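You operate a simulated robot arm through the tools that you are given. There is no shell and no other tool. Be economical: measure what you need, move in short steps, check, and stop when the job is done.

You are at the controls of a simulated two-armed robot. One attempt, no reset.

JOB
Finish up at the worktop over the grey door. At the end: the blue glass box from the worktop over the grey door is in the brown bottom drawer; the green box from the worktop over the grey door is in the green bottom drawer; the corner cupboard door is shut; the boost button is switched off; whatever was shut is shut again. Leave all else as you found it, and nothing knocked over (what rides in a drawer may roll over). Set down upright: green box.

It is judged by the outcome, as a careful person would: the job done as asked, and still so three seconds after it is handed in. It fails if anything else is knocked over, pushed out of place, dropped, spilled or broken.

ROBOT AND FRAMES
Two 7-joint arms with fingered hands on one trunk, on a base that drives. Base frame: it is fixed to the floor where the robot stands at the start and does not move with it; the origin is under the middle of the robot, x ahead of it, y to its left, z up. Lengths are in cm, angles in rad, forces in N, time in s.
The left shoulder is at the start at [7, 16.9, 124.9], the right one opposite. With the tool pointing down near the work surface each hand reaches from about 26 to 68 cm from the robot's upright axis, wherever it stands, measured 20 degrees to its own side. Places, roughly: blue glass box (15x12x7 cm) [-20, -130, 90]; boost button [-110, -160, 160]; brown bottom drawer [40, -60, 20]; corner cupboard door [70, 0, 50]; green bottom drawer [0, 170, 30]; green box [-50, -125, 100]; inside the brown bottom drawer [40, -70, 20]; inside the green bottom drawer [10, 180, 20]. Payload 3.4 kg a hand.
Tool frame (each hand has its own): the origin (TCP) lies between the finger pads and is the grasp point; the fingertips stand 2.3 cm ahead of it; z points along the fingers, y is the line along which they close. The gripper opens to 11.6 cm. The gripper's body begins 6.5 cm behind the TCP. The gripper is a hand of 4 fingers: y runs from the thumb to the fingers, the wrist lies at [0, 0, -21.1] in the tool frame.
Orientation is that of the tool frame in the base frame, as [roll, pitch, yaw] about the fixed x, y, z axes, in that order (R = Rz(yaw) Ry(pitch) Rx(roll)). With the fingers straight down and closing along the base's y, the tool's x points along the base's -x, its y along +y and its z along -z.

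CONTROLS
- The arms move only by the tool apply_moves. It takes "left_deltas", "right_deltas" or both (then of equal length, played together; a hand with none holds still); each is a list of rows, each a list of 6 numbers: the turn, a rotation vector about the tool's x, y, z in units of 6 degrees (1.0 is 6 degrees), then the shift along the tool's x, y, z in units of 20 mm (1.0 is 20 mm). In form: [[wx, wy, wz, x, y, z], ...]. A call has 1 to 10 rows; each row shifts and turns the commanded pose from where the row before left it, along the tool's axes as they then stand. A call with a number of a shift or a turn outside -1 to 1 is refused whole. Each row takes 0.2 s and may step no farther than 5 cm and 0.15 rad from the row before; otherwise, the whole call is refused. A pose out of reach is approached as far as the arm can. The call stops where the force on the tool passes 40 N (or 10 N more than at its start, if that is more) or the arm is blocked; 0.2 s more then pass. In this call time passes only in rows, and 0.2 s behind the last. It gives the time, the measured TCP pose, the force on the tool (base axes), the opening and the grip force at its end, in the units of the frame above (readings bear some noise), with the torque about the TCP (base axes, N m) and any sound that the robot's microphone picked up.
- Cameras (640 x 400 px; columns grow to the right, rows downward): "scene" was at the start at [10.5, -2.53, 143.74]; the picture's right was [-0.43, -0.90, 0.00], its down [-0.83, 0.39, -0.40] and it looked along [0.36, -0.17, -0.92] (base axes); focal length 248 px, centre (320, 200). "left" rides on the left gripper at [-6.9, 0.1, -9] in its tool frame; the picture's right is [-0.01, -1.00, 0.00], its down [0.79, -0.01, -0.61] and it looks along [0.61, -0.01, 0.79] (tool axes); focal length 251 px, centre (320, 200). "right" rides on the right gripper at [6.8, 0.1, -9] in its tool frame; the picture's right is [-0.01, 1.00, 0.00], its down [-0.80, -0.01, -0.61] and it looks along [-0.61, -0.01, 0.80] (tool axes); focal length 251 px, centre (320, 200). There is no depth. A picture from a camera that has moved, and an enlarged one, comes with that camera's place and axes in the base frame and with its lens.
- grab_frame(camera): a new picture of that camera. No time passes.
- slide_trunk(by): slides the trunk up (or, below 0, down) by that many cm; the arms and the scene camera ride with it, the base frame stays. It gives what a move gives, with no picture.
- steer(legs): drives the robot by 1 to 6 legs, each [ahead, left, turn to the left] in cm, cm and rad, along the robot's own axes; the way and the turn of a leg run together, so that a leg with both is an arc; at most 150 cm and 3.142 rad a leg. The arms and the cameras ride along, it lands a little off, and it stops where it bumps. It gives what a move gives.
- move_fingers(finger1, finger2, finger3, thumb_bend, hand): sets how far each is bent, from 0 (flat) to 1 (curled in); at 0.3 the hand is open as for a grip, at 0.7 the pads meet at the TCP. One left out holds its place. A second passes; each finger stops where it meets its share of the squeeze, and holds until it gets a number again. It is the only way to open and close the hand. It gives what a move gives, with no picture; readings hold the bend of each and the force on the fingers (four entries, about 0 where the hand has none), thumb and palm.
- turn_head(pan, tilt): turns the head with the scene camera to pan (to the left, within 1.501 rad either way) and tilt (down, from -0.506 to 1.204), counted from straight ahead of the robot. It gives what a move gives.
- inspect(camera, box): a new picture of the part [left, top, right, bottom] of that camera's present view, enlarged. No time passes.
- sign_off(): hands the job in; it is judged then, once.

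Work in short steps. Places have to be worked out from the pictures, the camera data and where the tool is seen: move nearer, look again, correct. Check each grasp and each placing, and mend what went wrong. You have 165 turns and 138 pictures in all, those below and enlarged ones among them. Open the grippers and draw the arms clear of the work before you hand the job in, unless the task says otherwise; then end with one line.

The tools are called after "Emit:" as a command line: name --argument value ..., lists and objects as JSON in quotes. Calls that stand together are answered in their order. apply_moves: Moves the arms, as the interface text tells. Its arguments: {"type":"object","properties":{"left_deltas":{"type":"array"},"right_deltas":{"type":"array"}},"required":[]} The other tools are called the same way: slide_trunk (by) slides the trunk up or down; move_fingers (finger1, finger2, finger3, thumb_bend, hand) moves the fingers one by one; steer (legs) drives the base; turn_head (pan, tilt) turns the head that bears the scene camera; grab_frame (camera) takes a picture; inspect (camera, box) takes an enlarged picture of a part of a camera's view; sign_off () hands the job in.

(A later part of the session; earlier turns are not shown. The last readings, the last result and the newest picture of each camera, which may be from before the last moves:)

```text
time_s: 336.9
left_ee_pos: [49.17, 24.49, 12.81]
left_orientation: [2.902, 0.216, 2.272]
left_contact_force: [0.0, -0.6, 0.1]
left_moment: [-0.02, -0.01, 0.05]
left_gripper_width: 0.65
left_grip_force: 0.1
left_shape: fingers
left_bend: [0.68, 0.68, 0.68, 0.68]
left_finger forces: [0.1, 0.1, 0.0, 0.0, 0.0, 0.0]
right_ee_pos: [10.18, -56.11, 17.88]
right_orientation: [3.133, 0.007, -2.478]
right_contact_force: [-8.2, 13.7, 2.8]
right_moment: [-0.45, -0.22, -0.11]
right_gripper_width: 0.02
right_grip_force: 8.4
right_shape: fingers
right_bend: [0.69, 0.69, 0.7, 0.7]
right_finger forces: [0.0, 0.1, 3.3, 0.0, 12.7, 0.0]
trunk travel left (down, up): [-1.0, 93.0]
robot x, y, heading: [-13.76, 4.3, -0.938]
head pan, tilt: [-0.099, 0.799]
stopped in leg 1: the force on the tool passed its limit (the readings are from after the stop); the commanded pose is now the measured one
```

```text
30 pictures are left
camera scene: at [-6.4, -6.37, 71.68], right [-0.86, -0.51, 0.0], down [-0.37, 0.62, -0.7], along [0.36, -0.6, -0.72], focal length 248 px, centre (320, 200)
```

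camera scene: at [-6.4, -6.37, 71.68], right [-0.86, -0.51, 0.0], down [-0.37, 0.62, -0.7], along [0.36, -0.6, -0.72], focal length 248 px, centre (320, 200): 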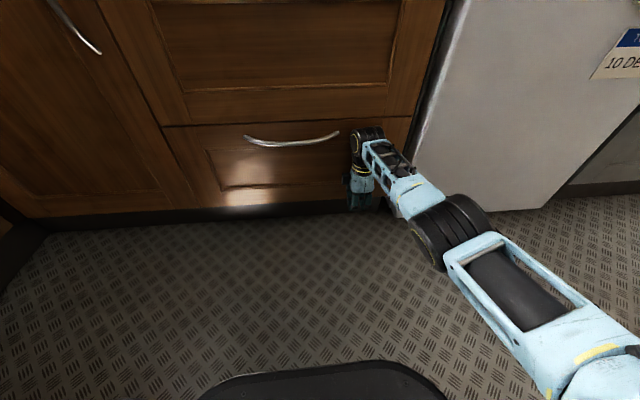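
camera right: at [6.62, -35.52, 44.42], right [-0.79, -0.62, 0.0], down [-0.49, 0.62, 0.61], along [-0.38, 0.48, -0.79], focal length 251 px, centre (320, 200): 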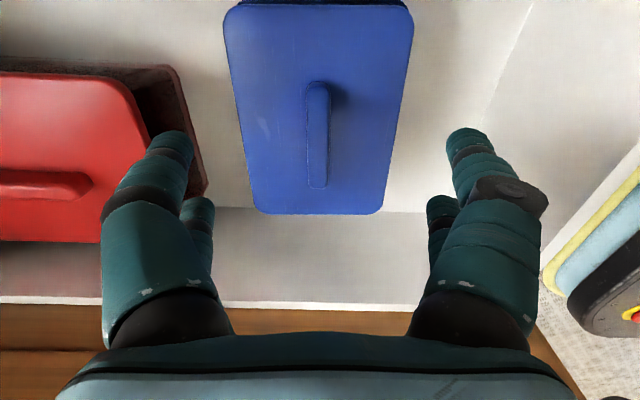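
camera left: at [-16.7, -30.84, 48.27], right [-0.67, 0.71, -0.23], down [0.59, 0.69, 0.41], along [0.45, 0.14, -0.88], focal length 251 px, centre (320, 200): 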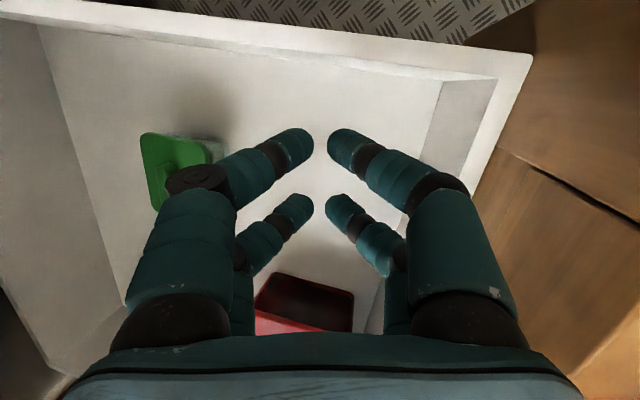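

The drawer is shut. Now for the green drawer: back away, raise, turn left and look toward it.

Emit:
steer --legs '[[-35, 0, 0]]'

Emit:
slide_trunk --by 40

Emit:
steer --legs '[[0, -10, 0], [0, 0, 1.575], [0, 60, 0]]'

Emit:
turn_head --pan 0.4 --tilt 0.5

Emit:
grab_frame --camera "scene"

```text
time_s: 339.1
left_ee_pos: [28.27, 52.95, 12.79]
left_orientation: [2.903, 0.213, 2.275]
left_contact_force: [0.5, -0.2, 0.1]
left_moment: [-0.01, 0.0, 0.04]
left_gripper_width: 0.67
left_grip_force: 0.0
left_shape: fingers
left_bend: [0.68, 0.68, 0.68, 0.68]
left_finger forces: [0.0, 0.0, 0.1, 0.1, 0.1, 0.1]
right_ee_pos: [-10.65, -27.87, 17.99]
right_orientation: [3.135, 0.009, -2.477]
right_contact_force: [1.2, 0.1, -0.8]
right_moment: [0.02, -0.01, -0.03]
right_gripper_width: 0.15
right_grip_force: 0.0
right_shape: fingers
right_bend: [0.7, 0.7, 0.7, 0.7]
right_finger forces: [0.0, 0.1, 0.1, 0.0, 0.0, 0.1]
trunk travel left (down, up): [-1.0, 93.0]
robot x, y, heading: [-34.49, 32.74, -0.931]
head pan, tilt: [-0.099, 0.799]
```

```text
time_s: 343.0
left_ee_pos: [28.3, 52.85, 52.93]
left_orientation: [2.903, 0.213, 2.274]
left_contact_force: [0.0, -0.3, -0.6]
left_moment: [-0.04, 0.03, 0.06]
left_gripper_width: 0.68
left_grip_force: 0.1
left_shape: fingers
left_bend: [0.68, 0.68, 0.68, 0.68]
left_finger forces: [0.0, 0.0, 0.0, 0.1, 0.0, 0.0]
right_ee_pos: [-10.68, -27.82, 57.93]
right_orientation: [3.136, 0.01, -2.477]
right_contact_force: [-0.5, -0.5, -0.6]
right_moment: [0.0, -0.01, -0.03]
right_gripper_width: 0.15
right_grip_force: 0.0
right_shape: fingers
right_bend: [0.7, 0.7, 0.7, 0.7]
right_finger forces: [0.0, 0.1, 0.0, 0.0, 0.0, 0.1]
trunk travel left (down, up): [-41.0, 53.0]
robot x, y, heading: [-35.03, 32.67, -0.937]
head pan, tilt: [-0.099, 0.799]
```

```text
time_s: 351.0
left_ee_pos: [-101.11, 136.8, 52.82]
left_orientation: [2.902, 0.215, -2.413]
left_contact_force: [0.1, 0.6, -0.2]
left_moment: [0.01, -0.02, 0.0]
left_gripper_width: 0.68
left_grip_force: 0.0
left_shape: fingers
left_bend: [0.68, 0.68, 0.68, 0.68]
left_finger forces: [0.0, 0.0, 0.0, 0.1, 0.0, 0.0]
right_ee_pos: [-19.56, 99.69, 57.92]
right_orientation: [3.136, 0.008, -0.882]
right_contact_force: [-0.3, -0.1, 0.0]
right_moment: [0.02, 0.03, -0.02]
right_gripper_width: 0.18
right_grip_force: 0.0
right_shape: fingers
right_bend: [0.7, 0.7, 0.7, 0.7]
right_finger forces: [0.0, 0.1, 0.1, 0.1, 0.1, 0.0]
trunk travel left (down, up): [-41.0, 53.0]
robot x, y, heading: [-79.54, 74.31, 0.668]
head pan, tilt: [-0.099, 0.799]
```

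```text
time_s: 351.9
left_ee_pos: [-101.19, 136.8, 52.94]
left_orientation: [2.904, 0.213, -2.415]
left_contact_force: [-0.5, 0.2, -0.7]
left_moment: [-0.02, 0.0, -0.01]
left_gripper_width: 0.67
left_grip_force: 0.1
left_shape: fingers
left_bend: [0.68, 0.68, 0.68, 0.68]
left_finger forces: [0.0, 0.1, 0.1, 0.1, 0.0, 0.1]
right_ee_pos: [-19.51, 99.76, 57.9]
right_orientation: [3.135, 0.01, -0.881]
right_contact_force: [-0.5, 0.5, 0.2]
right_moment: [0.0, 0.04, -0.01]
right_gripper_width: 0.11
right_grip_force: 0.1
right_shape: fingers
right_bend: [0.7, 0.7, 0.7, 0.7]
right_finger forces: [0.1, 0.1, 0.0, 0.1, 0.0, 0.1]
trunk travel left (down, up): [-41.0, 53.0]
robot x, y, heading: [-79.63, 74.74, 0.664]
head pan, tilt: [0.4, 0.499]
```

```text
29 pictures are left
camera scene: at [-71.08, 85.39, 114.26], right [0.87, -0.49, 0.0], down [-0.23, -0.42, -0.88], along [0.43, 0.77, -0.48], focal length 248 px, centre (320, 200)
```

scene: 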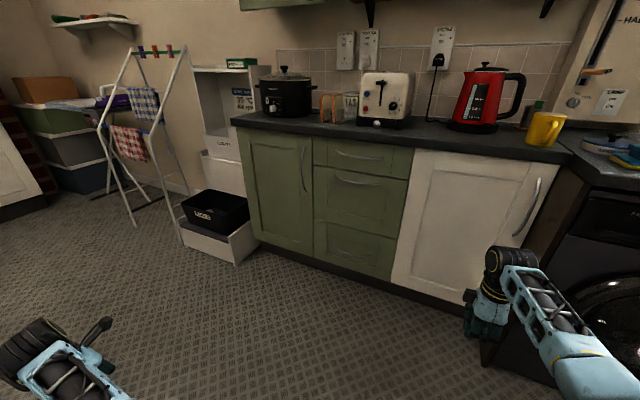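

The green bottom drawer's handle is near (-2,171), s≈-100. I rotate the right hand to point forward (about tool x) and open it, then drive nearer.

Emit:
move_fingers --hand "right" --finger1 0.3 --finger2 0.3 --finger3 0.3 --thumb_bend 0.3

Emit:
apply_moves --right_deltas '[[0.94, 0, 0, 0, 0, 0], [0.94, 0, 0, 0, 0, 0], [0.94, 0, 0, 0, 0, 0], [0.94, 0, 0, 0, 0, 0], [0.94, 0, 0, 0, 0, 0], [0.94, 0, 0, 0, 0, 0], [0.94, 0, 0, 0, 0, 0], [0.94, 0, 0, 0, 0, 0]]'

Emit:
apply_moves --right_deltas '[[0.94, 0, 0, 0, 0, 0], [0.94, 0, 0, 0, 0, 0], [0.94, 0, 0, 0, 0, 0], [0.94, 0, 0, 0, 0, 0], [0.94, 0, 0, 0, 0, 0], [0.94, 0, 0, 0, 0, 0], [0.94, 0, 0, 0, 0, 0], [0.94, 0, 0, 0, 0, 0]]'

Emit:
steer --legs '[[0, 0, -0.03], [0, 48, 0]]'

Emit:
turn_head --pan -0.25 --tilt 0.6

Emit:
grab_frame --camera "scene"

```text
time_s: 352.9
left_ee_pos: [-101.19, 136.74, 52.9]
left_orientation: [2.903, 0.215, -2.416]
left_contact_force: [-0.2, -1.0, -0.2]
left_moment: [-0.03, 0.01, -0.01]
left_gripper_width: 0.66
left_grip_force: 0.0
left_shape: fingers
left_bend: [0.68, 0.68, 0.68, 0.68]
left_finger forces: [0.0, 0.0, 0.0, 0.1, 0.0, 0.1]
right_ee_pos: [-19.48, 99.72, 57.87]
right_orientation: [3.135, 0.008, -0.881]
right_contact_force: [-0.6, 1.2, -1.3]
right_moment: [0.0, 0.01, -0.03]
right_gripper_width: 11.64
right_grip_force: 0.1
right_shape: fingers
right_bend: [0.3, 0.3, 0.3, 0.3]
right_finger forces: [0.0, 0.0, 0.1, 0.1, 0.0, 0.0]
trunk travel left (down, up): [-41.0, 53.0]
robot x, y, heading: [-79.64, 74.1, 0.667]
head pan, tilt: [0.4, 0.499]
```

```text
time_s: 354.7
left_ee_pos: [-101.19, 136.64, 52.87]
left_orientation: [2.903, 0.214, -2.415]
left_contact_force: [-0.3, 0.4, 0.1]
left_moment: [-0.02, 0.0, 0.0]
left_gripper_width: 0.68
left_grip_force: 0.1
left_shape: fingers
left_bend: [0.68, 0.68, 0.68, 0.68]
left_finger forces: [0.0, 0.1, 0.0, 0.0, 0.0, 0.0]
right_ee_pos: [-19.52, 99.72, 57.86]
right_orientation: [-2.357, 0.011, -0.88]
right_contact_force: [-0.2, -0.4, -1.2]
right_moment: [0.01, -0.03, -0.02]
right_gripper_width: 11.69
right_grip_force: 0.1
right_shape: fingers
right_bend: [0.3, 0.3, 0.3, 0.3]
right_finger forces: [0.1, 0.0, 0.0, 0.0, 0.0, 0.0]
trunk travel left (down, up): [-41.0, 53.0]
robot x, y, heading: [-79.56, 74.39, 0.663]
head pan, tilt: [0.4, 0.499]
```

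```text
time_s: 356.5
left_ee_pos: [-101.21, 136.87, 52.89]
left_orientation: [2.903, 0.215, -2.414]
left_contact_force: [-0.1, -0.1, -0.9]
left_moment: [-0.01, -0.03, -0.04]
left_gripper_width: 0.67
left_grip_force: 0.0
left_shape: fingers
left_bend: [0.68, 0.68, 0.68, 0.68]
left_finger forces: [0.1, 0.0, 0.0, 0.0, 0.0, 0.0]
right_ee_pos: [-19.57, 99.85, 57.92]
right_orientation: [-1.573, 0.009, -0.881]
right_contact_force: [-0.1, 0.0, 0.2]
right_moment: [-0.02, -0.03, -0.01]
right_gripper_width: 11.69
right_grip_force: 0.0
right_shape: fingers
right_bend: [0.3, 0.3, 0.3, 0.3]
right_finger forces: [0.0, 0.0, 0.1, 0.0, 0.1, 0.0]
trunk travel left (down, up): [-41.0, 53.0]
robot x, y, heading: [-79.37, 74.21, 0.663]
head pan, tilt: [0.4, 0.499]
```

```text
time_s: 359.8
left_ee_pos: [-128.42, 176.72, 52.82]
left_orientation: [2.901, 0.215, -2.444]
left_contact_force: [0.1, -0.5, 0.8]
left_moment: [0.01, 0.0, 0.0]
left_gripper_width: 0.68
left_grip_force: 0.0
left_shape: fingers
left_bend: [0.68, 0.68, 0.68, 0.68]
left_finger forces: [0.0, 0.0, 0.0, 0.0, 0.1, 0.0]
right_ee_pos: [-47.97, 137.61, 58.03]
right_orientation: [-1.574, 0.007, -0.91]
right_contact_force: [0.4, 0.3, -0.3]
right_moment: [-0.01, 0.0, -0.05]
right_gripper_width: 11.69
right_grip_force: 0.0
right_shape: fingers
right_bend: [0.3, 0.3, 0.3, 0.3]
right_finger forces: [0.0, 0.0, 0.0, 0.0, 0.0, 0.0]
trunk travel left (down, up): [-41.0, 53.0]
robot x, y, heading: [-108.35, 113.39, 0.638]
head pan, tilt: [0.4, 0.499]
```

```text
time_s: 360.8
left_ee_pos: [-128.36, 176.85, 52.91]
left_orientation: [2.904, 0.215, -2.445]
left_contact_force: [-0.5, 0.2, -1.1]
left_moment: [0.0, -0.01, -0.01]
left_gripper_width: 0.66
left_grip_force: 0.1
left_shape: fingers
left_bend: [0.68, 0.68, 0.68, 0.68]
left_finger forces: [0.1, 0.1, 0.1, 0.0, 0.0, 0.1]
right_ee_pos: [-47.88, 137.54, 57.9]
right_orientation: [-1.572, 0.007, -0.91]
right_contact_force: [0.1, 0.8, 0.7]
right_moment: [0.02, 0.01, 0.02]
right_gripper_width: 11.71
right_grip_force: 0.0
right_shape: fingers
right_bend: [0.3, 0.3, 0.3, 0.3]
right_finger forces: [0.1, 0.0, 0.0, 0.0, 0.1, 0.1]
trunk travel left (down, up): [-41.0, 53.0]
robot x, y, heading: [-108.81, 113.93, 0.636]
head pan, tilt: [-0.25, 0.6]
```

```text
28 pictures are left
camera scene: at [-96.29, 120.12, 113.36], right [0.38, -0.93, 0.0], down [-0.52, -0.21, -0.83], along [0.76, 0.31, -0.56], focal length 248 px, centre (320, 200)
```

scene: 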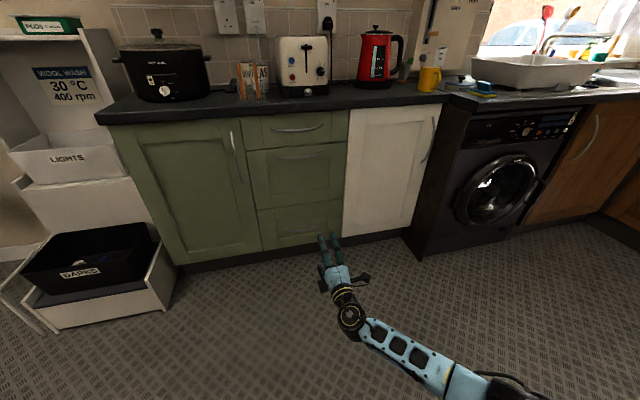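

The hand is already aligned laterally with the drawer. Zoom in on the handle.

Emit:
inspect --camera "scene" --box '[230, 130, 370, 270]'

Emit:
slide_trunk --by -32

Emit:
steer --legs '[[38, 0, 0]]'

Emit:
grab_frame --camera "right"

```text
2.86 times, centred on (300, 200) of scene
camera zoom: at [-96.29, 120.12, 113.36], right [0.38, -0.93, 0.0], down [-0.52, -0.21, -0.83], along [0.76, 0.31, -0.56], focal length 708 px, centre (377, 200)
```

zoom: 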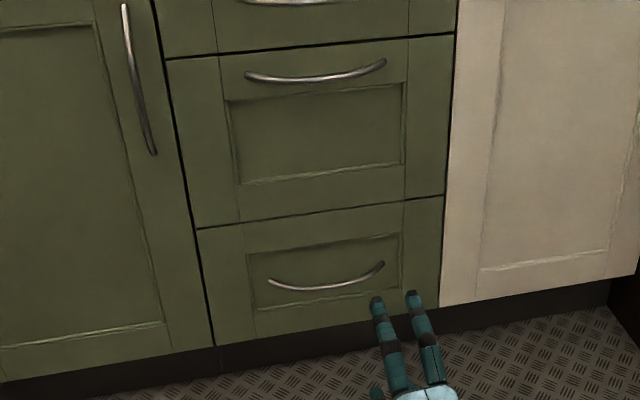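

```text
time_s: 364.0
left_ee_pos: [-128.45, 176.77, 20.85]
left_orientation: [2.902, 0.215, -2.445]
left_contact_force: [1.0, 0.4, -0.4]
left_moment: [-0.03, -0.03, -0.02]
left_gripper_width: 0.66
left_grip_force: 0.2
left_shape: fingers
left_bend: [0.68, 0.68, 0.68, 0.68]
left_finger forces: [0.0, 0.0, 0.0, 0.1, 0.1, 0.0]
right_ee_pos: [-47.97, 137.42, 25.94]
right_orientation: [-1.572, 0.008, -0.909]
right_contact_force: [-0.1, -0.7, -0.1]
right_moment: [0.04, -0.01, -0.01]
right_gripper_width: 11.7
right_grip_force: 0.1
right_shape: fingers
right_bend: [0.3, 0.3, 0.3, 0.3]
right_finger forces: [0.0, 0.0, 0.0, 0.0, 0.1, 0.0]
trunk travel left (down, up): [-9.0, 85.0]
robot x, y, heading: [-108.72, 113.78, 0.634]
head pan, tilt: [-0.25, 0.6]
```

```text
time_s: 366.4
left_ee_pos: [-98.58, 199.01, 20.84]
left_orientation: [2.903, 0.215, -2.441]
left_contact_force: [-0.1, -0.4, 1.2]
left_moment: [0.02, -0.01, 0.0]
left_gripper_width: 0.67
left_grip_force: 0.1
left_shape: fingers
left_bend: [0.68, 0.68, 0.68, 0.68]
left_finger forces: [0.0, 0.1, 0.0, 0.0, 0.0, 0.0]
right_ee_pos: [-17.93, 159.8, 25.83]
right_orientation: [-1.572, 0.009, -0.908]
right_contact_force: [0.2, 0.9, -0.5]
right_moment: [-0.04, -0.02, -0.02]
right_gripper_width: 11.7
right_grip_force: 0.1
right_shape: fingers
right_bend: [0.3, 0.3, 0.3, 0.3]
right_finger forces: [0.1, 0.0, 0.0, 0.1, 0.1, 0.1]
trunk travel left (down, up): [-9.0, 85.0]
robot x, y, heading: [-78.46, 135.78, 0.632]
head pan, tilt: [-0.25, 0.6]
```

```text
26 pictures are left
camera right: at [-20.8, 148.81, 25.77], right [-0.01, 0.01, -1.0], down [-0.97, 0.25, 0.01], along [0.25, 0.97, 0.01], focal length 251 px, centre (320, 200)
```

right: 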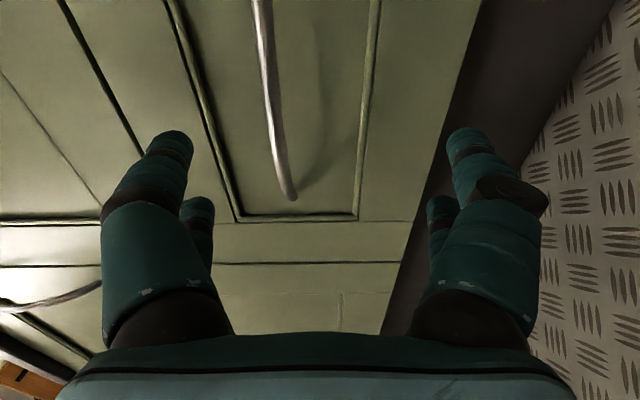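

Handle is at z≈29.3, bar at s≈-89; the hand needs up 3.5 cm and 7.6 cm ahead. Do it and look.

Emit:
apply_moves --right_deltas '[[0, 0, 0, 0, -0.9, 0], [0, 0, 0, 0, -0.85, 0], [0, 0, 0, 0, 0, 0.7], [0, 0, 0, 0, 0, 0.7], [0, 0, 0, 0, 0, 0.7], [0, 0, 0, 0, 0, 0.6], [0, 0, 0, 0, 0, 0.5]]'

Emit:
grab_frame --camera "right"

```text
time_s: 368.0
left_ee_pos: [-98.51, 199.01, 20.9]
left_orientation: [2.902, 0.215, -2.442]
left_contact_force: [-0.9, 0.5, -0.3]
left_moment: [0.01, -0.02, -0.02]
left_gripper_width: 0.63
left_grip_force: 0.0
left_shape: fingers
left_bend: [0.68, 0.68, 0.68, 0.68]
left_finger forces: [0.0, 0.0, 0.1, 0.1, 0.0, 0.1]
right_ee_pos: [-12.98, 163.77, 29.55]
right_orientation: [-1.573, 0.01, -0.906]
right_contact_force: [-0.1, -0.2, -0.2]
right_moment: [-0.02, -0.05, -0.05]
right_gripper_width: 11.71
right_grip_force: 0.1
right_shape: fingers
right_bend: [0.3, 0.3, 0.3, 0.3]
right_finger forces: [0.0, 0.0, 0.0, 0.0, 0.0, 0.0]
trunk travel left (down, up): [-9.0, 85.0]
robot x, y, heading: [-78.42, 136.04, 0.633]
head pan, tilt: [-0.25, 0.6]
```

```text
25 pictures are left
camera right: at [-15.79, 152.8, 29.3], right [-0.01, 0.01, -1.0], down [-0.97, 0.25, 0.02], along [0.25, 0.97, 0.01], focal length 251 px, centre (320, 200)
```

right: 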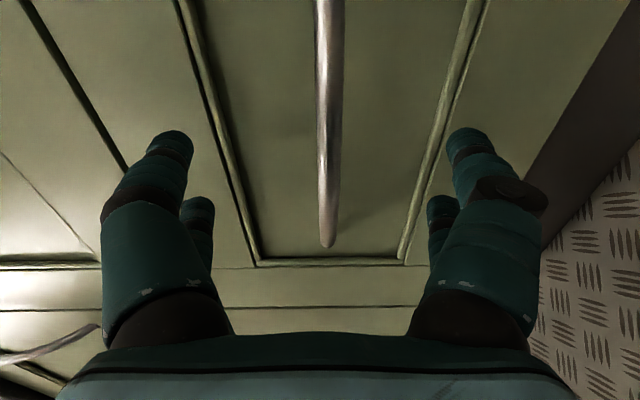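

Bar centred; advance 2.8 cm in small steps.

Emit:
apply_moves --right_deltas '[[0, 0, 0, 0, 0, 0.5], [0, 0, 0, 0, 0, 0.4], [0, 0, 0, 0, 0, 0.3], [0, 0, 0, 0, 0, 0.2]]'

Emit:
move_fingers --hand "right" --finger1 0.75 --finger2 0.75 --finger3 0.75 --thumb_bend 0.75

Emit:
grab_frame --camera "right"

```text
time_s: 369.0
left_ee_pos: [-98.59, 198.98, 20.88]
left_orientation: [2.902, 0.213, -2.441]
left_contact_force: [0.4, 0.3, 0.1]
left_moment: [-0.03, -0.01, 0.02]
left_gripper_width: 0.67
left_grip_force: 0.0
left_shape: fingers
left_bend: [0.68, 0.68, 0.68, 0.68]
left_finger forces: [0.0, 0.1, 0.0, 0.1, 0.0, 0.1]
right_ee_pos: [-10.62, 165.51, 29.34]
right_orientation: [-1.573, 0.01, -0.907]
right_contact_force: [-0.3, -0.2, -0.2]
right_moment: [-0.04, 0.04, -0.02]
right_gripper_width: 11.7
right_grip_force: 0.1
right_shape: fingers
right_bend: [0.3, 0.3, 0.3, 0.3]
right_finger forces: [0.0, 0.1, 0.1, 0.1, 0.0, 0.0]
trunk travel left (down, up): [-9.0, 85.0]
robot x, y, heading: [-78.2, 136.03, 0.64]
head pan, tilt: [-0.25, 0.6]
```

```text
time_s: 370.0
left_ee_pos: [-98.44, 199.02, 20.93]
left_orientation: [2.904, 0.216, -2.443]
left_contact_force: [0.3, -0.4, -0.5]
left_moment: [-0.01, 0.01, 0.03]
left_gripper_width: 0.69
left_grip_force: 0.1
left_shape: fingers
left_bend: [0.68, 0.68, 0.68, 0.68]
left_finger forces: [0.0, 0.0, 0.0, 0.2, 0.0, 0.0]
right_ee_pos: [-10.72, 165.5, 29.45]
right_orientation: [-1.572, 0.01, -0.907]
right_contact_force: [0.9, 0.9, -1.5]
right_moment: [0.01, -0.02, -0.02]
right_gripper_width: 0.0
right_grip_force: 0.4
right_shape: fingers
right_bend: [0.73, 0.73, 0.73, 0.72]
right_finger forces: [0.4, 0.6, 0.0, 0.0, 0.0, 0.0]
trunk travel left (down, up): [-9.0, 85.0]
robot x, y, heading: [-78.62, 135.89, 0.64]
head pan, tilt: [-0.25, 0.6]
```

```text
24 pictures are left
camera right: at [-13.54, 154.53, 29.23], right [-0.01, 0.01, -1.0], down [-0.97, 0.25, 0.02], along [0.25, 0.97, 0.01], focal length 251 px, centre (320, 200)
```

right: 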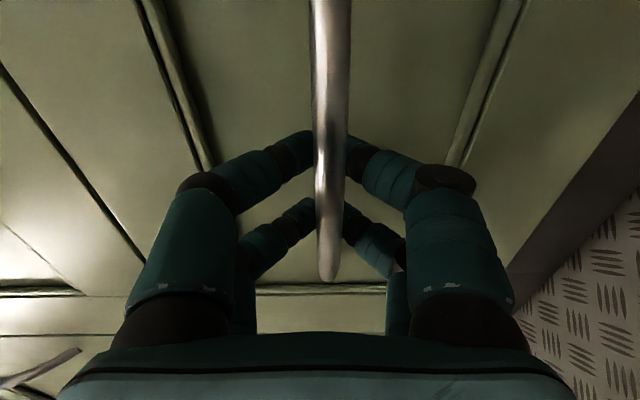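

The fingers cage the bar. Pull by driving back 36 cm.

Emit:
steer --legs '[[-36, 0, 0]]'

Emit:
turn_head --pan -0.25 --tilt 0.75

Emit:
grab_frame --camera "scene"

```text
time_s: 372.3
left_ee_pos: [-127.0, 177.79, 20.85]
left_orientation: [2.903, 0.215, -2.445]
left_contact_force: [-0.1, 0.1, 0.5]
left_moment: [0.02, 0.0, 0.02]
left_gripper_width: 0.66
left_grip_force: 0.1
left_shape: fingers
left_bend: [0.68, 0.68, 0.68, 0.68]
left_finger forces: [0.0, 0.0, 0.0, 0.0, 0.0, 0.0]
right_ee_pos: [-39.35, 143.79, 29.38]
right_orientation: [-1.574, 0.008, -0.915]
right_contact_force: [0.7, -1.7, -1.0]
right_moment: [-0.06, -0.03, 0.01]
right_gripper_width: 1.13
right_grip_force: 13.7
right_shape: fingers
right_bend: [0.64, 0.64, 0.73, 0.7]
right_finger forces: [6.8, 6.7, 6.0, 0.0, 7.8, 0.0]
trunk travel left (down, up): [-9.0, 85.0]
robot x, y, heading: [-107.47, 114.9, 0.62]
head pan, tilt: [-0.25, 0.6]
```

```text
time_s: 373.0
left_ee_pos: [-127.01, 177.76, 20.9]
left_orientation: [2.904, 0.213, -2.448]
left_contact_force: [-0.4, -0.3, -0.4]
left_moment: [-0.03, 0.0, -0.02]
left_gripper_width: 0.65
left_grip_force: 0.0
left_shape: fingers
left_bend: [0.68, 0.68, 0.68, 0.68]
left_finger forces: [0.0, 0.1, 0.0, 0.1, 0.0, 0.1]
right_ee_pos: [-39.36, 143.83, 29.33]
right_orientation: [-1.573, 0.008, -0.915]
right_contact_force: [0.1, -0.5, -0.1]
right_moment: [-0.02, -0.04, -0.05]
right_gripper_width: 1.12
right_grip_force: 13.5
right_shape: fingers
right_bend: [0.64, 0.64, 0.73, 0.7]
right_finger forces: [6.8, 6.7, 6.1, 0.1, 7.7, 0.0]
trunk travel left (down, up): [-9.0, 85.0]
robot x, y, heading: [-107.48, 114.47, 0.629]
head pan, tilt: [-0.25, 0.75]
```

```text
23 pictures are left
camera scene: at [-95.6, 120.8, 80.07], right [0.37, -0.93, 0.0], down [-0.63, -0.25, -0.73], along [0.68, 0.27, -0.68], focal length 248 px, centre (320, 200)
```

scene: 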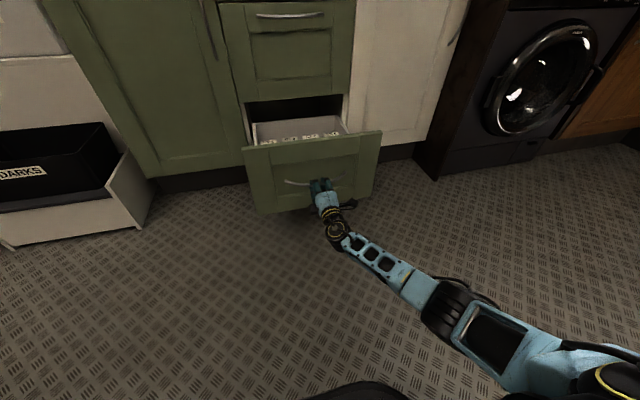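

The green drawer is open about 35 cm. Release, back off, raise, and look inside.

Emit:
move_fingers --hand "right" --finger1 0.3 --finger2 0.3 --finger3 0.3 --thumb_bend 0.3

Emit:
steer --legs '[[-12, 0, 0]]'

Emit:
slide_trunk --by 40

Emit:
slide_trunk --by 40

Emit:
grab_frame --camera "scene"

```text
time_s: 374.0
left_ee_pos: [-127.02, 177.89, 20.91]
left_orientation: [2.901, 0.214, -2.445]
left_contact_force: [0.0, 1.0, -0.2]
left_moment: [0.0, 0.0, 0.01]
left_gripper_width: 0.67
left_grip_force: 0.0
left_shape: fingers
left_bend: [0.68, 0.68, 0.68, 0.68]
left_finger forces: [0.1, 0.2, 0.0, 0.1, 0.0, 0.0]
right_ee_pos: [-39.3, 143.76, 29.37]
right_orientation: [-1.573, 0.008, -0.913]
right_contact_force: [-0.2, 0.4, 0.2]
right_moment: [0.03, 0.01, 0.0]
right_gripper_width: 11.64
right_grip_force: 0.0
right_shape: fingers
right_bend: [0.3, 0.3, 0.3, 0.3]
right_finger forces: [0.0, 0.0, 0.0, 0.0, 0.1, 0.0]
trunk travel left (down, up): [-9.0, 85.0]
robot x, y, heading: [-107.42, 114.56, 0.631]
head pan, tilt: [-0.25, 0.75]
```

```text
time_s: 375.4
left_ee_pos: [-136.57, 170.95, 20.91]
left_orientation: [2.902, 0.214, -2.45]
left_contact_force: [-0.3, 0.0, -1.0]
left_moment: [0.01, 0.0, -0.01]
left_gripper_width: 0.66
left_grip_force: 0.1
left_shape: fingers
left_bend: [0.68, 0.68, 0.68, 0.68]
left_finger forces: [0.0, 0.1, 0.1, 0.0, 0.0, 0.1]
right_ee_pos: [-48.96, 136.87, 29.5]
right_orientation: [-1.573, 0.009, -0.916]
right_contact_force: [-0.2, -0.4, 0.4]
right_moment: [-0.01, 0.02, 0.02]
right_gripper_width: 11.68
right_grip_force: 0.1
right_shape: fingers
right_bend: [0.3, 0.3, 0.3, 0.3]
right_finger forces: [0.0, 0.1, 0.1, 0.1, 0.0, 0.0]
trunk travel left (down, up): [-9.0, 85.0]
robot x, y, heading: [-117.27, 108.27, 0.631]
head pan, tilt: [-0.25, 0.75]
stopped in leg 1: the robot was blocked; the commanded pose is now the measured one
```

```text
time_s: 379.2
left_ee_pos: [-136.6, 170.96, 60.85]
left_orientation: [2.903, 0.214, -2.448]
left_contact_force: [0.4, -0.8, -0.1]
left_moment: [0.0, -0.01, 0.01]
left_gripper_width: 0.67
left_grip_force: 0.0
left_shape: fingers
left_bend: [0.68, 0.68, 0.68, 0.68]
left_finger forces: [0.0, 0.1, 0.1, 0.1, 0.0, 0.0]
right_ee_pos: [-49.01, 136.89, 69.46]
right_orientation: [-1.572, 0.009, -0.916]
right_contact_force: [-1.2, -0.2, 0.3]
right_moment: [0.02, 0.02, 0.03]
right_gripper_width: 11.67
right_grip_force: 0.0
right_shape: fingers
right_bend: [0.3, 0.3, 0.3, 0.3]
right_finger forces: [0.0, 0.0, 0.1, 0.0, 0.0, 0.0]
trunk travel left (down, up): [-49.0, 45.0]
robot x, y, heading: [-117.31, 108.08, 0.629]
head pan, tilt: [-0.25, 0.75]
```

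```text
time_s: 383.0
left_ee_pos: [-136.56, 171.05, 100.89]
left_orientation: [2.903, 0.213, -2.45]
left_contact_force: [0.3, 0.2, -0.3]
left_moment: [0.01, 0.04, 0.02]
left_gripper_width: 0.64
left_grip_force: 0.1
left_shape: fingers
left_bend: [0.68, 0.68, 0.68, 0.68]
left_finger forces: [0.0, 0.0, 0.0, 0.1, 0.0, 0.0]
right_ee_pos: [-49.04, 136.99, 109.42]
right_orientation: [-1.572, 0.009, -0.916]
right_contact_force: [-0.3, 0.1, 1.1]
right_moment: [-0.04, 0.02, 0.02]
right_gripper_width: 11.64
right_grip_force: 0.1
right_shape: fingers
right_bend: [0.3, 0.3, 0.3, 0.3]
right_finger forces: [0.0, 0.0, 0.1, 0.1, 0.1, 0.0]
trunk travel left (down, up): [-89.0, 5.0]
robot x, y, heading: [-116.67, 107.84, 0.625]
head pan, tilt: [-0.25, 0.75]
```

```text
22 pictures are left
camera scene: at [-105.23, 113.92, 160.06], right [0.37, -0.93, 0.0], down [-0.63, -0.25, -0.73], along [0.68, 0.27, -0.68], focal length 248 px, centre (320, 200)
```

scene: 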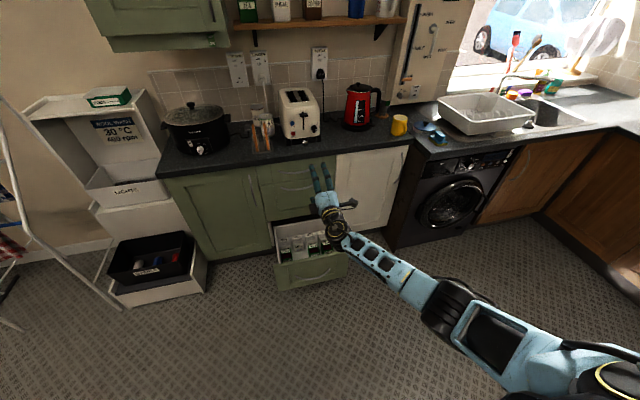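

Zoom into the open green drawer to find a free spot.

Emit:
inspect --camera "scene" --box '[255, 205, 365, 300]'

```text
4.21 times, centred on (310, 252) of scene
camera zoom: at [-105.23, 113.92, 160.06], right [0.37, -0.93, 0.0], down [-0.63, -0.25, -0.73], along [0.68, 0.27, -0.68], focal length 1043 px, centre (362, -21)
```

zoom: 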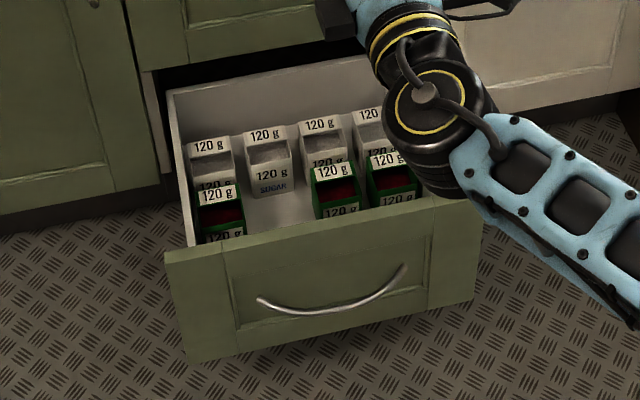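

The drawer holds neat rows: green boxes in front with one gap at about s=-74.5, d=-142.7. I retract and rotate the right hand back to fingers-down.

Emit:
apply_moves --right_deltas '[[0, 0, 0, 0, 0, -1], [0, 0, 0, 0, 0, -1], [0, 0, 0, 0, 0, -1], [0, 0, 0, 0, 0, -1], [-0.94, 0, 0, 0, 0, -1], [-0.94, 0, 0, 0, 0, 0], [-0.94, 0, 0, 0, 0, 0], [-0.94, 0, 0, 0, 0, 0], [-0.94, 0, 0, 0, 0, 0], [-0.94, 0, 0, 0, 0, 0]]'

Emit:
apply_moves --right_deltas '[[-0.94, 0, 0, 0, 0, 0], [-0.94, 0, 0, 0, 0, 0], [-0.94, 0, 0, 0, 0, 0], [-0.94, 0, 0, 0, 0, 0], [-0.94, 0, 0, 0, 0, 0], [-0.94, 0, 0, 0, 0, 0], [-0.94, 0, 0, 0, 0, 0], [-0.94, 0, 0, 0, 0, 0], [-0.94, 0, 0, 0, 0, 0], [-0.94, 0, 0, 0, 0, 0]]'

Emit:
slide_trunk --by 5

Emit:
steer --legs '[[0, -112, 0], [0, 0, -1.56]]'

```text
time_s: 385.2
left_ee_pos: [-136.59, 170.98, 100.88]
left_orientation: [2.904, 0.215, -2.45]
left_contact_force: [-0.3, 0.6, 0.0]
left_moment: [0.02, 0.0, 0.01]
left_gripper_width: 0.67
left_grip_force: 0.1
left_shape: fingers
left_bend: [0.68, 0.68, 0.68, 0.68]
left_finger forces: [0.1, 0.0, 0.0, 0.1, 0.1, 0.1]
right_ee_pos: [-56.96, 130.82, 109.48]
right_orientation: [-2.164, 0.008, -0.915]
right_contact_force: [0.0, 0.1, 0.1]
right_moment: [0.0, 0.0, -0.03]
right_gripper_width: 11.7
right_grip_force: 0.0
right_shape: fingers
right_bend: [0.3, 0.3, 0.3, 0.3]
right_finger forces: [0.0, 0.0, 0.0, 0.0, 0.0, 0.0]
trunk travel left (down, up): [-89.0, 5.0]
robot x, y, heading: [-117.05, 107.71, 0.628]
head pan, tilt: [-0.25, 0.75]
```

```text
time_s: 387.4
left_ee_pos: [-136.68, 171.04, 100.9]
left_orientation: [2.903, 0.214, -2.448]
left_contact_force: [0.3, -0.7, -0.3]
left_moment: [0.03, 0.03, 0.01]
left_gripper_width: 0.67
left_grip_force: 0.1
left_shape: fingers
left_bend: [0.68, 0.68, 0.68, 0.68]
left_finger forces: [0.1, 0.1, 0.0, 0.0, 0.0, 0.0]
right_ee_pos: [-56.98, 130.83, 109.46]
right_orientation: [3.132, 0.008, -0.917]
right_contact_force: [0.2, -0.5, 0.2]
right_moment: [-0.04, 0.02, 0.0]
right_gripper_width: 11.69
right_grip_force: 0.1
right_shape: fingers
right_bend: [0.3, 0.3, 0.3, 0.3]
right_finger forces: [0.0, 0.1, 0.0, 0.0, 0.0, 0.1]
trunk travel left (down, up): [-89.0, 5.0]
robot x, y, heading: [-117.17, 107.86, 0.63]
head pan, tilt: [-0.25, 0.75]
```

```text
time_s: 388.4
left_ee_pos: [-136.63, 170.96, 105.87]
left_orientation: [2.903, 0.215, -2.448]
left_contact_force: [-0.2, -0.4, 0.0]
left_moment: [-0.02, 0.02, 0.02]
left_gripper_width: 0.69
left_grip_force: 0.1
left_shape: fingers
left_bend: [0.68, 0.68, 0.68, 0.68]
left_finger forces: [0.0, 0.0, 0.0, 0.1, 0.1, 0.1]
right_ee_pos: [-56.87, 130.76, 114.48]
right_orientation: [3.136, 0.01, -0.917]
right_contact_force: [-0.1, -0.2, 0.7]
right_moment: [-0.02, 0.01, -0.01]
right_gripper_width: 11.68
right_grip_force: 0.1
right_shape: fingers
right_bend: [0.3, 0.3, 0.3, 0.3]
right_finger forces: [0.0, 0.1, 0.0, 0.0, 0.1, 0.0]
trunk travel left (down, up): [-94.0, 0.0]
robot x, y, heading: [-117.04, 108.5, 0.633]
head pan, tilt: [-0.25, 0.75]
```

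```text
time_s: 390.2
left_ee_pos: [-119.36, 168.44, 105.69]
left_orientation: [2.904, 0.212, -2.633]
left_contact_force: [0.4, 0.9, -0.2]
left_moment: [0.04, 0.01, -0.02]
left_gripper_width: 0.65
left_grip_force: 0.0
left_shape: fingers
left_bend: [0.68, 0.68, 0.68, 0.68]
left_finger forces: [0.0, 0.0, 0.1, 0.0, 0.0, 0.0]
right_ee_pos: [-48.49, 114.27, 114.54]
right_orientation: [3.136, 0.006, -1.103]
right_contact_force: [0.7, 0.2, 0.1]
right_moment: [-0.04, -0.02, 0.0]
right_gripper_width: 11.7
right_grip_force: 0.1
right_shape: fingers
right_bend: [0.3, 0.3, 0.3, 0.3]
right_finger forces: [0.0, 0.1, 0.1, 0.1, 0.1, 0.1]
trunk travel left (down, up): [-94.0, 0.0]
robot x, y, heading: [-111.93, 102.66, 0.439]
head pan, tilt: [-0.25, 0.75]
stopped in leg 1: the robot was blocked; the commanded pose is now the measured one
```

The base caught on furniture behind. I go forward first to clear it, realign, then move right.

Emit:
steer --legs '[[18, 0, 0], [0, 0, 0.195], [0, -100, 0]]'

Emit:
turn_head --pan -1.45 --tilt 0.8

Emit:
grab_frame --camera "scene"

```text
time_s: 397.2
left_ee_pos: [-55.87, 92.71, 105.74]
left_orientation: [2.903, 0.215, -2.453]
left_contact_force: [0.3, -0.3, -0.8]
left_moment: [-0.02, -0.01, 0.02]
left_gripper_width: 0.63
left_grip_force: 0.0
left_shape: fingers
left_bend: [0.68, 0.68, 0.68, 0.68]
left_finger forces: [0.0, 0.0, 0.0, 0.0, 0.0, 0.1]
right_ee_pos: [23.49, 52.17, 114.55]
right_orientation: [3.137, 0.01, -0.919]
right_contact_force: [-0.4, 0.2, 0.0]
right_moment: [0.02, 0.0, 0.02]
right_gripper_width: 11.67
right_grip_force: 0.0
right_shape: fingers
right_bend: [0.3, 0.3, 0.3, 0.3]
right_finger forces: [0.1, 0.1, 0.0, 0.0, 0.0, 0.1]
trunk travel left (down, up): [-94.0, 0.0]
robot x, y, heading: [-36.52, 29.36, 0.626]
head pan, tilt: [-0.25, 0.75]
```

```text
time_s: 398.6
left_ee_pos: [-55.77, 92.48, 105.77]
left_orientation: [2.903, 0.214, -2.454]
left_contact_force: [0.1, -0.5, -0.8]
left_moment: [-0.03, -0.04, 0.04]
left_gripper_width: 0.67
left_grip_force: 0.2
left_shape: fingers
left_bend: [0.68, 0.68, 0.68, 0.68]
left_finger forces: [0.0, 0.0, 0.0, 0.1, 0.0, 0.0]
right_ee_pos: [23.54, 51.91, 114.54]
right_orientation: [3.136, 0.009, -0.919]
right_contact_force: [-1.3, 0.3, -0.3]
right_moment: [0.02, 0.0, 0.02]
right_gripper_width: 11.7
right_grip_force: 0.0
right_shape: fingers
right_bend: [0.3, 0.3, 0.3, 0.3]
right_finger forces: [0.0, 0.0, 0.0, 0.0, 0.1, 0.0]
trunk travel left (down, up): [-94.0, 0.0]
robot x, y, heading: [-36.63, 29.23, 0.622]
head pan, tilt: [-1.45, 0.799]
```

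```text
20 pictures are left
camera scene: at [-26.99, 26.35, 164.67], right [-0.74, -0.68, 0.0], down [-0.49, 0.53, -0.7], along [0.47, -0.51, -0.72], focal length 248 px, centre (320, 200)
```

scene: 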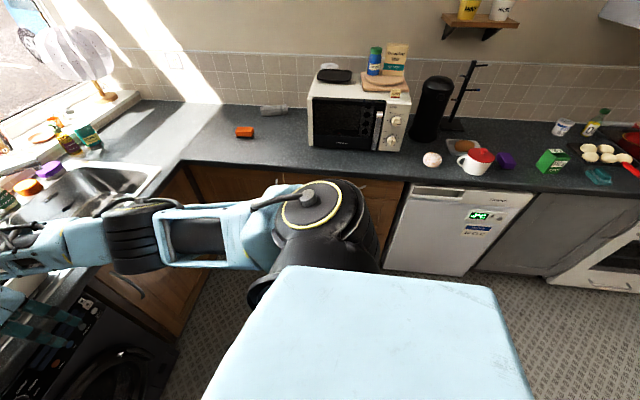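

Turn to face the counter and drive toward the green box at about (-43,-110.5).

Emit:
steer --legs '[[0, 0, -1.557], [0, -71.5, 0], [38, 0, 0]]'

Emit:
grab_frame --camera "right"

```text
time_s: 408.4
left_ee_pos: [-7.8, -25.06, 105.86]
left_orientation: [2.902, 0.215, 2.255]
left_contact_force: [0.5, -0.3, 0.8]
left_moment: [-0.01, 0.02, 0.01]
left_gripper_width: 0.68
left_grip_force: 0.1
left_shape: fingers
left_bend: [0.68, 0.68, 0.68, 0.68]
left_finger forces: [0.0, 0.0, 0.0, 0.1, 0.1, 0.0]
right_ee_pos: [-48.59, -104.44, 114.6]
right_orientation: [3.139, 0.009, -2.491]
right_contact_force: [0.0, -0.6, -0.3]
right_moment: [0.0, 0.02, 0.01]
right_gripper_width: 11.68
right_grip_force: 0.0
right_shape: fingers
right_bend: [0.3, 0.3, 0.3, 0.3]
right_finger forces: [0.0, 0.0, 0.0, 0.0, 0.1, 0.0]
trunk travel left (down, up): [-94.0, 0.0]
robot x, y, heading: [-71.25, -44.19, -0.947]
head pan, tilt: [-1.45, 0.799]
```

```text
19 pictures are left
camera right: at [-54.05, -108.67, 123.49], right [-0.6, 0.8, 0.0], down [0.63, 0.47, 0.61], along [0.49, 0.37, -0.79], focal length 251 px, centre (320, 200)
```

right: 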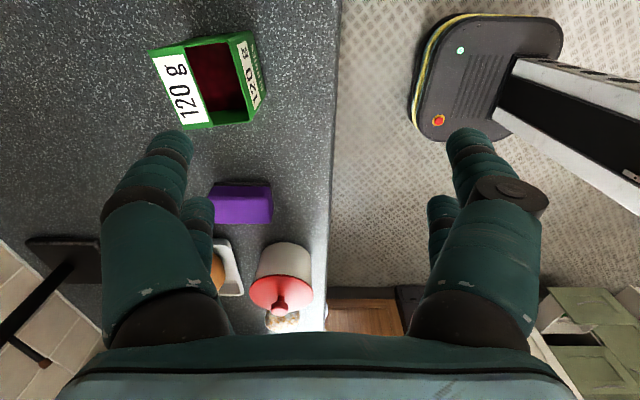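

Box located near (-44.3,-112.8), rotated about 10°. Drive ahead 9 cm, then rotate the hand to match and recheck.

Emit:
steer --legs '[[9, 0, 0]]'

Emit:
apply_moves --right_deltas '[[0, 0, -0.82, 0.4, 0, 0.3], [0, 0, -0.83, 0.4, 0, 0.3]]'

Emit:
grab_frame --camera "right"

```text
time_s: 409.4
left_ee_pos: [-2.78, -32.03, 106.06]
left_orientation: [2.904, 0.218, 2.256]
left_contact_force: [0.1, 0.7, 0.1]
left_moment: [-0.01, -0.01, -0.02]
left_gripper_width: 0.66
left_grip_force: 0.0
left_shape: fingers
left_bend: [0.68, 0.68, 0.68, 0.68]
left_finger forces: [0.0, 0.1, 0.1, 0.0, 0.0, 0.0]
right_ee_pos: [-43.62, -111.4, 114.83]
right_orientation: [-3.141, 0.008, -2.493]
right_contact_force: [0.1, 0.3, 0.7]
right_moment: [-0.03, -0.03, 0.0]
right_gripper_width: 11.69
right_grip_force: 0.1
right_shape: fingers
right_bend: [0.3, 0.3, 0.3, 0.3]
right_finger forces: [0.0, 0.1, 0.1, 0.1, 0.0, 0.0]
trunk travel left (down, up): [-94.0, 0.0]
robot x, y, heading: [-65.72, -51.61, -0.951]
head pan, tilt: [-1.45, 0.799]
```

```text
time_s: 410.1
left_ee_pos: [-2.75, -32.31, 105.98]
left_orientation: [2.901, 0.216, 2.258]
left_contact_force: [-0.3, 0.3, 0.3]
left_moment: [-0.03, -0.01, -0.02]
left_gripper_width: 0.66
left_grip_force: 0.1
left_shape: fingers
left_bend: [0.68, 0.68, 0.68, 0.68]
left_finger forces: [0.0, 0.1, 0.1, 0.0, 0.1, 0.1]
right_ee_pos: [-44.68, -112.63, 113.44]
right_orientation: [3.141, 0.011, -2.318]
right_contact_force: [-0.1, 0.4, -0.3]
right_moment: [0.01, 0.0, 0.04]
right_gripper_width: 11.7
right_grip_force: 0.3
right_shape: fingers
right_bend: [0.3, 0.3, 0.3, 0.3]
right_finger forces: [0.0, 0.0, 0.1, 0.1, 0.0, 0.1]
trunk travel left (down, up): [-94.0, 0.0]
robot x, y, heading: [-66.14, -51.32, -0.946]
head pan, tilt: [-1.45, 0.799]
```

```text
18 pictures are left
camera right: at [-49.41, -117.71, 122.32], right [-0.73, 0.69, 0.0], down [0.54, 0.57, 0.61], along [0.42, 0.45, -0.79], focal length 251 px, centre (320, 200)
```

right: 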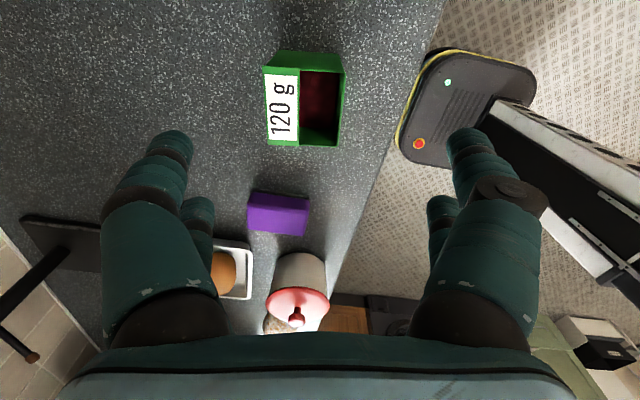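

Aligned; shift 1.5 cm forward and lower to TCP z≈98 around the box.

Emit:
apply_moves --right_deltas '[[0, 0, 0, -0.08, -0.75, 0.5], [0, 0, 0, 0, 0, 0.9], [0, 0, 0, 0, 0, 0.9], [0, 0, 0, 0, 0, 0.9], [0, 0, 0, 0, 0, 0.9], [0, 0, 0, 0, 0, 0.9], [0, 0, 0, 0, 0, 0.9], [0, 0, 0, 0, 0, 0.9], [0, 0, 0, 0, 0, 0.9]]'

Emit:
grab_frame --camera "right"

```text
time_s: 412.1
left_ee_pos: [-2.64, -32.43, 105.9]
left_orientation: [2.902, 0.215, 2.257]
left_contact_force: [0.6, 0.7, -0.5]
left_moment: [0.0, -0.01, 0.01]
left_gripper_width: 0.67
left_grip_force: 0.1
left_shape: fingers
left_bend: [0.68, 0.68, 0.68, 0.68]
left_finger forces: [0.0, 0.0, 0.1, 0.0, 0.1, 0.0]
right_ee_pos: [-45.26, -112.04, 104.11]
right_orientation: [3.14, 0.01, -2.32]
right_contact_force: [0.1, -0.5, 0.3]
right_moment: [-0.01, 0.0, 0.01]
right_gripper_width: 11.67
right_grip_force: 0.0
right_shape: fingers
right_bend: [0.3, 0.3, 0.3, 0.3]
right_finger forces: [0.0, 0.0, 0.0, 0.0, 0.0, 0.0]
right hand out of reach, approached as far as the arm can: row 1, 4, 5, 6, 7, 8, 9
trunk travel left (down, up): [-94.0, 0.0]
robot x, y, heading: [-66.29, -51.42, -0.949]
head pan, tilt: [-1.45, 0.799]
```

```text
17 pictures are left
camera right: at [-50.0, -117.15, 113.07], right [-0.73, 0.69, 0.0], down [0.54, 0.57, 0.61], along [0.42, 0.45, -0.79], focal length 251 px, centre (320, 200)
```

right: 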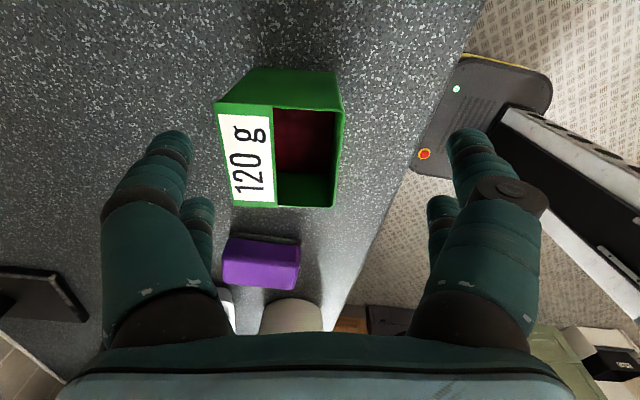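

The arm is at its limit. Drive ahead 2.2 cm and lower with the trunk instead.

Emit:
steer --legs '[[2.2, 0, 0]]'

Emit:
slide_trunk --by -6

Emit:
grab_frame --camera "right"

```text
time_s: 412.9
left_ee_pos: [-1.49, -33.83, 105.95]
left_orientation: [2.901, 0.218, 2.261]
left_contact_force: [-0.6, -0.2, 0.1]
left_moment: [-0.01, -0.01, 0.0]
left_gripper_width: 0.65
left_grip_force: 0.0
left_shape: fingers
left_bend: [0.68, 0.68, 0.68, 0.68]
left_finger forces: [0.0, 0.1, 0.0, 0.0, 0.0, 0.0]
right_ee_pos: [-44.14, -113.4, 104.58]
right_orientation: [-3.138, 0.011, -2.321]
right_contact_force: [0.3, 0.3, 0.3]
right_moment: [0.0, 0.01, 0.02]
right_gripper_width: 11.68
right_grip_force: 0.0
right_shape: fingers
right_bend: [0.3, 0.3, 0.3, 0.3]
right_finger forces: [0.0, 0.1, 0.0, 0.1, 0.1, 0.1]
trunk travel left (down, up): [-94.0, 0.0]
robot x, y, heading: [-64.44, -53.43, -0.948]
head pan, tilt: [-1.45, 0.799]
```

```text
time_s: 413.9
left_ee_pos: [-1.22, -34.17, 99.75]
left_orientation: [2.903, 0.212, 2.256]
left_contact_force: [-0.5, 0.3, 0.2]
left_moment: [-0.03, -0.01, -0.02]
left_gripper_width: 0.64
left_grip_force: 0.1
left_shape: fingers
left_bend: [0.68, 0.68, 0.68, 0.68]
left_finger forces: [0.0, 0.0, 0.1, 0.1, 0.0, 0.1]
right_ee_pos: [-43.97, -114.01, 98.28]
right_orientation: [3.138, 0.011, -2.319]
right_contact_force: [-0.4, 0.4, -0.3]
right_moment: [0.0, -0.01, -0.01]
right_gripper_width: 11.68
right_grip_force: 0.1
right_shape: fingers
right_bend: [0.3, 0.3, 0.3, 0.3]
right_finger forces: [0.0, 0.0, 0.0, 0.0, 0.0, 0.0]
trunk travel left (down, up): [-88.0, 6.0]
robot x, y, heading: [-64.61, -53.33, -0.95]
head pan, tilt: [-1.45, 0.799]
```

```text
16 pictures are left
camera right: at [-48.71, -118.99, 107.04], right [-0.73, 0.69, 0.0], down [0.54, 0.57, 0.61], along [0.42, 0.45, -0.79], focal length 251 px, centre (320, 200)
```

right: 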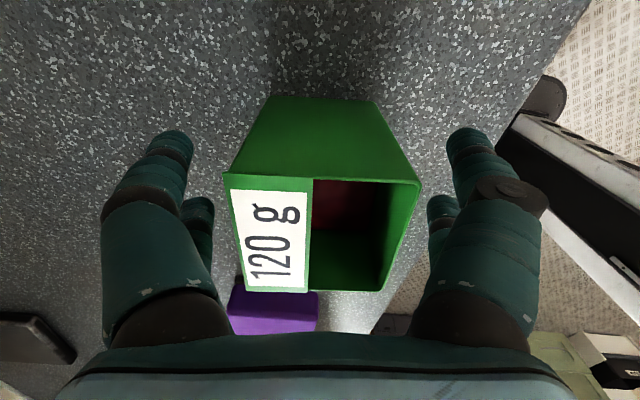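

Box is centred between the fingers. Nudge right 0.8 cm and grip.

Emit:
steer --legs '[[0, -0.8, 0]]'

Emit:
move_fingers --hand "right" --finger1 0.55 --finger2 0.55 --finger3 0.55 --thumb_bend 0.55

Emit:
slide_trunk --by 6

Emit:
grab_frame --camera "right"

```text
time_s: 414.6
left_ee_pos: [-1.77, -34.58, 99.72]
left_orientation: [2.906, 0.213, 2.257]
left_contact_force: [1.2, -0.4, 0.1]
left_moment: [0.02, 0.0, 0.01]
left_gripper_width: 0.67
left_grip_force: 0.2
left_shape: fingers
left_bend: [0.68, 0.68, 0.68, 0.68]
left_finger forces: [0.0, 0.0, 0.0, 0.0, 0.0, 0.0]
right_ee_pos: [-44.55, -114.24, 98.16]
right_orientation: [3.138, 0.009, -2.321]
right_contact_force: [0.5, -0.6, -0.2]
right_moment: [-0.03, 0.04, 0.0]
right_gripper_width: 11.68
right_grip_force: 0.0
right_shape: fingers
right_bend: [0.3, 0.3, 0.3, 0.3]
right_finger forces: [0.0, 0.0, 0.0, 0.0, 0.1, 0.0]
trunk travel left (down, up): [-88.0, 6.0]
robot x, y, heading: [-65.01, -53.55, -0.95]
head pan, tilt: [-1.45, 0.799]
```

```text
time_s: 415.6
left_ee_pos: [-2.0, -34.68, 99.89]
left_orientation: [2.902, 0.212, 2.257]
left_contact_force: [1.3, 0.0, 0.1]
left_moment: [0.0, 0.02, 0.0]
left_gripper_width: 0.65
left_grip_force: 0.0
left_shape: fingers
left_bend: [0.68, 0.68, 0.68, 0.68]
left_finger forces: [0.1, 0.0, 0.1, 0.1, 0.1, 0.0]
right_ee_pos: [-44.65, -114.22, 98.33]
right_orientation: [3.14, 0.01, -2.318]
right_contact_force: [-0.2, -0.3, -0.4]
right_moment: [0.0, -0.03, 0.0]
right_gripper_width: 6.31
right_grip_force: 11.0
right_shape: fingers
right_bend: [0.47, 0.48, 0.48, 0.5]
right_finger forces: [5.1, 5.1, 4.8, 0.0, 5.9, 0.0]
trunk travel left (down, up): [-88.0, 6.0]
robot x, y, heading: [-65.04, -53.67, -0.954]
head pan, tilt: [-1.45, 0.799]
```

```text
time_s: 416.6
left_ee_pos: [-1.9, -34.64, 105.9]
left_orientation: [2.902, 0.213, 2.259]
left_contact_force: [-0.3, 0.5, 0.6]
left_moment: [-0.02, -0.04, -0.03]
left_gripper_width: 0.67
left_grip_force: 0.1
left_shape: fingers
left_bend: [0.68, 0.68, 0.68, 0.68]
left_finger forces: [0.0, 0.0, 0.2, 0.0, 0.0, 0.0]
right_ee_pos: [-44.5, -114.35, 104.02]
right_orientation: [3.141, 0.009, -2.319]
right_contact_force: [0.2, -0.3, -0.7]
right_moment: [-0.02, 0.0, -0.02]
right_gripper_width: 6.34
right_grip_force: 10.1
right_shape: fingers
right_bend: [0.47, 0.48, 0.48, 0.5]
right_finger forces: [5.1, 5.0, 4.9, 0.0, 5.8, 0.0]
trunk travel left (down, up): [-94.0, 0.0]
robot x, y, heading: [-65.06, -53.94, -0.948]
head pan, tilt: [-1.45, 0.799]
```

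```text
15 pictures are left
camera right: at [-49.35, -119.44, 113.06], right [-0.73, 0.69, 0.0], down [0.54, 0.57, 0.61], along [0.42, 0.45, -0.79], focal length 251 px, centre (320, 200)
```

right: 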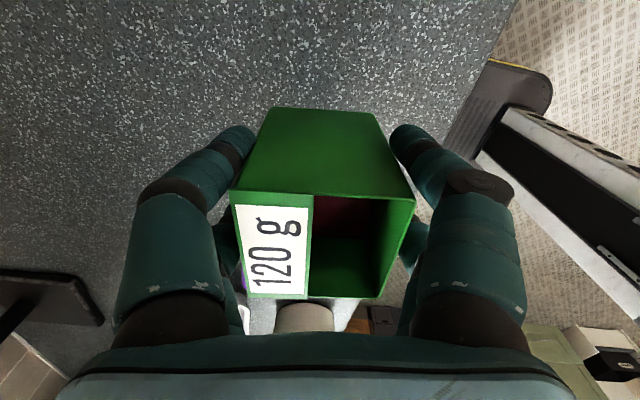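

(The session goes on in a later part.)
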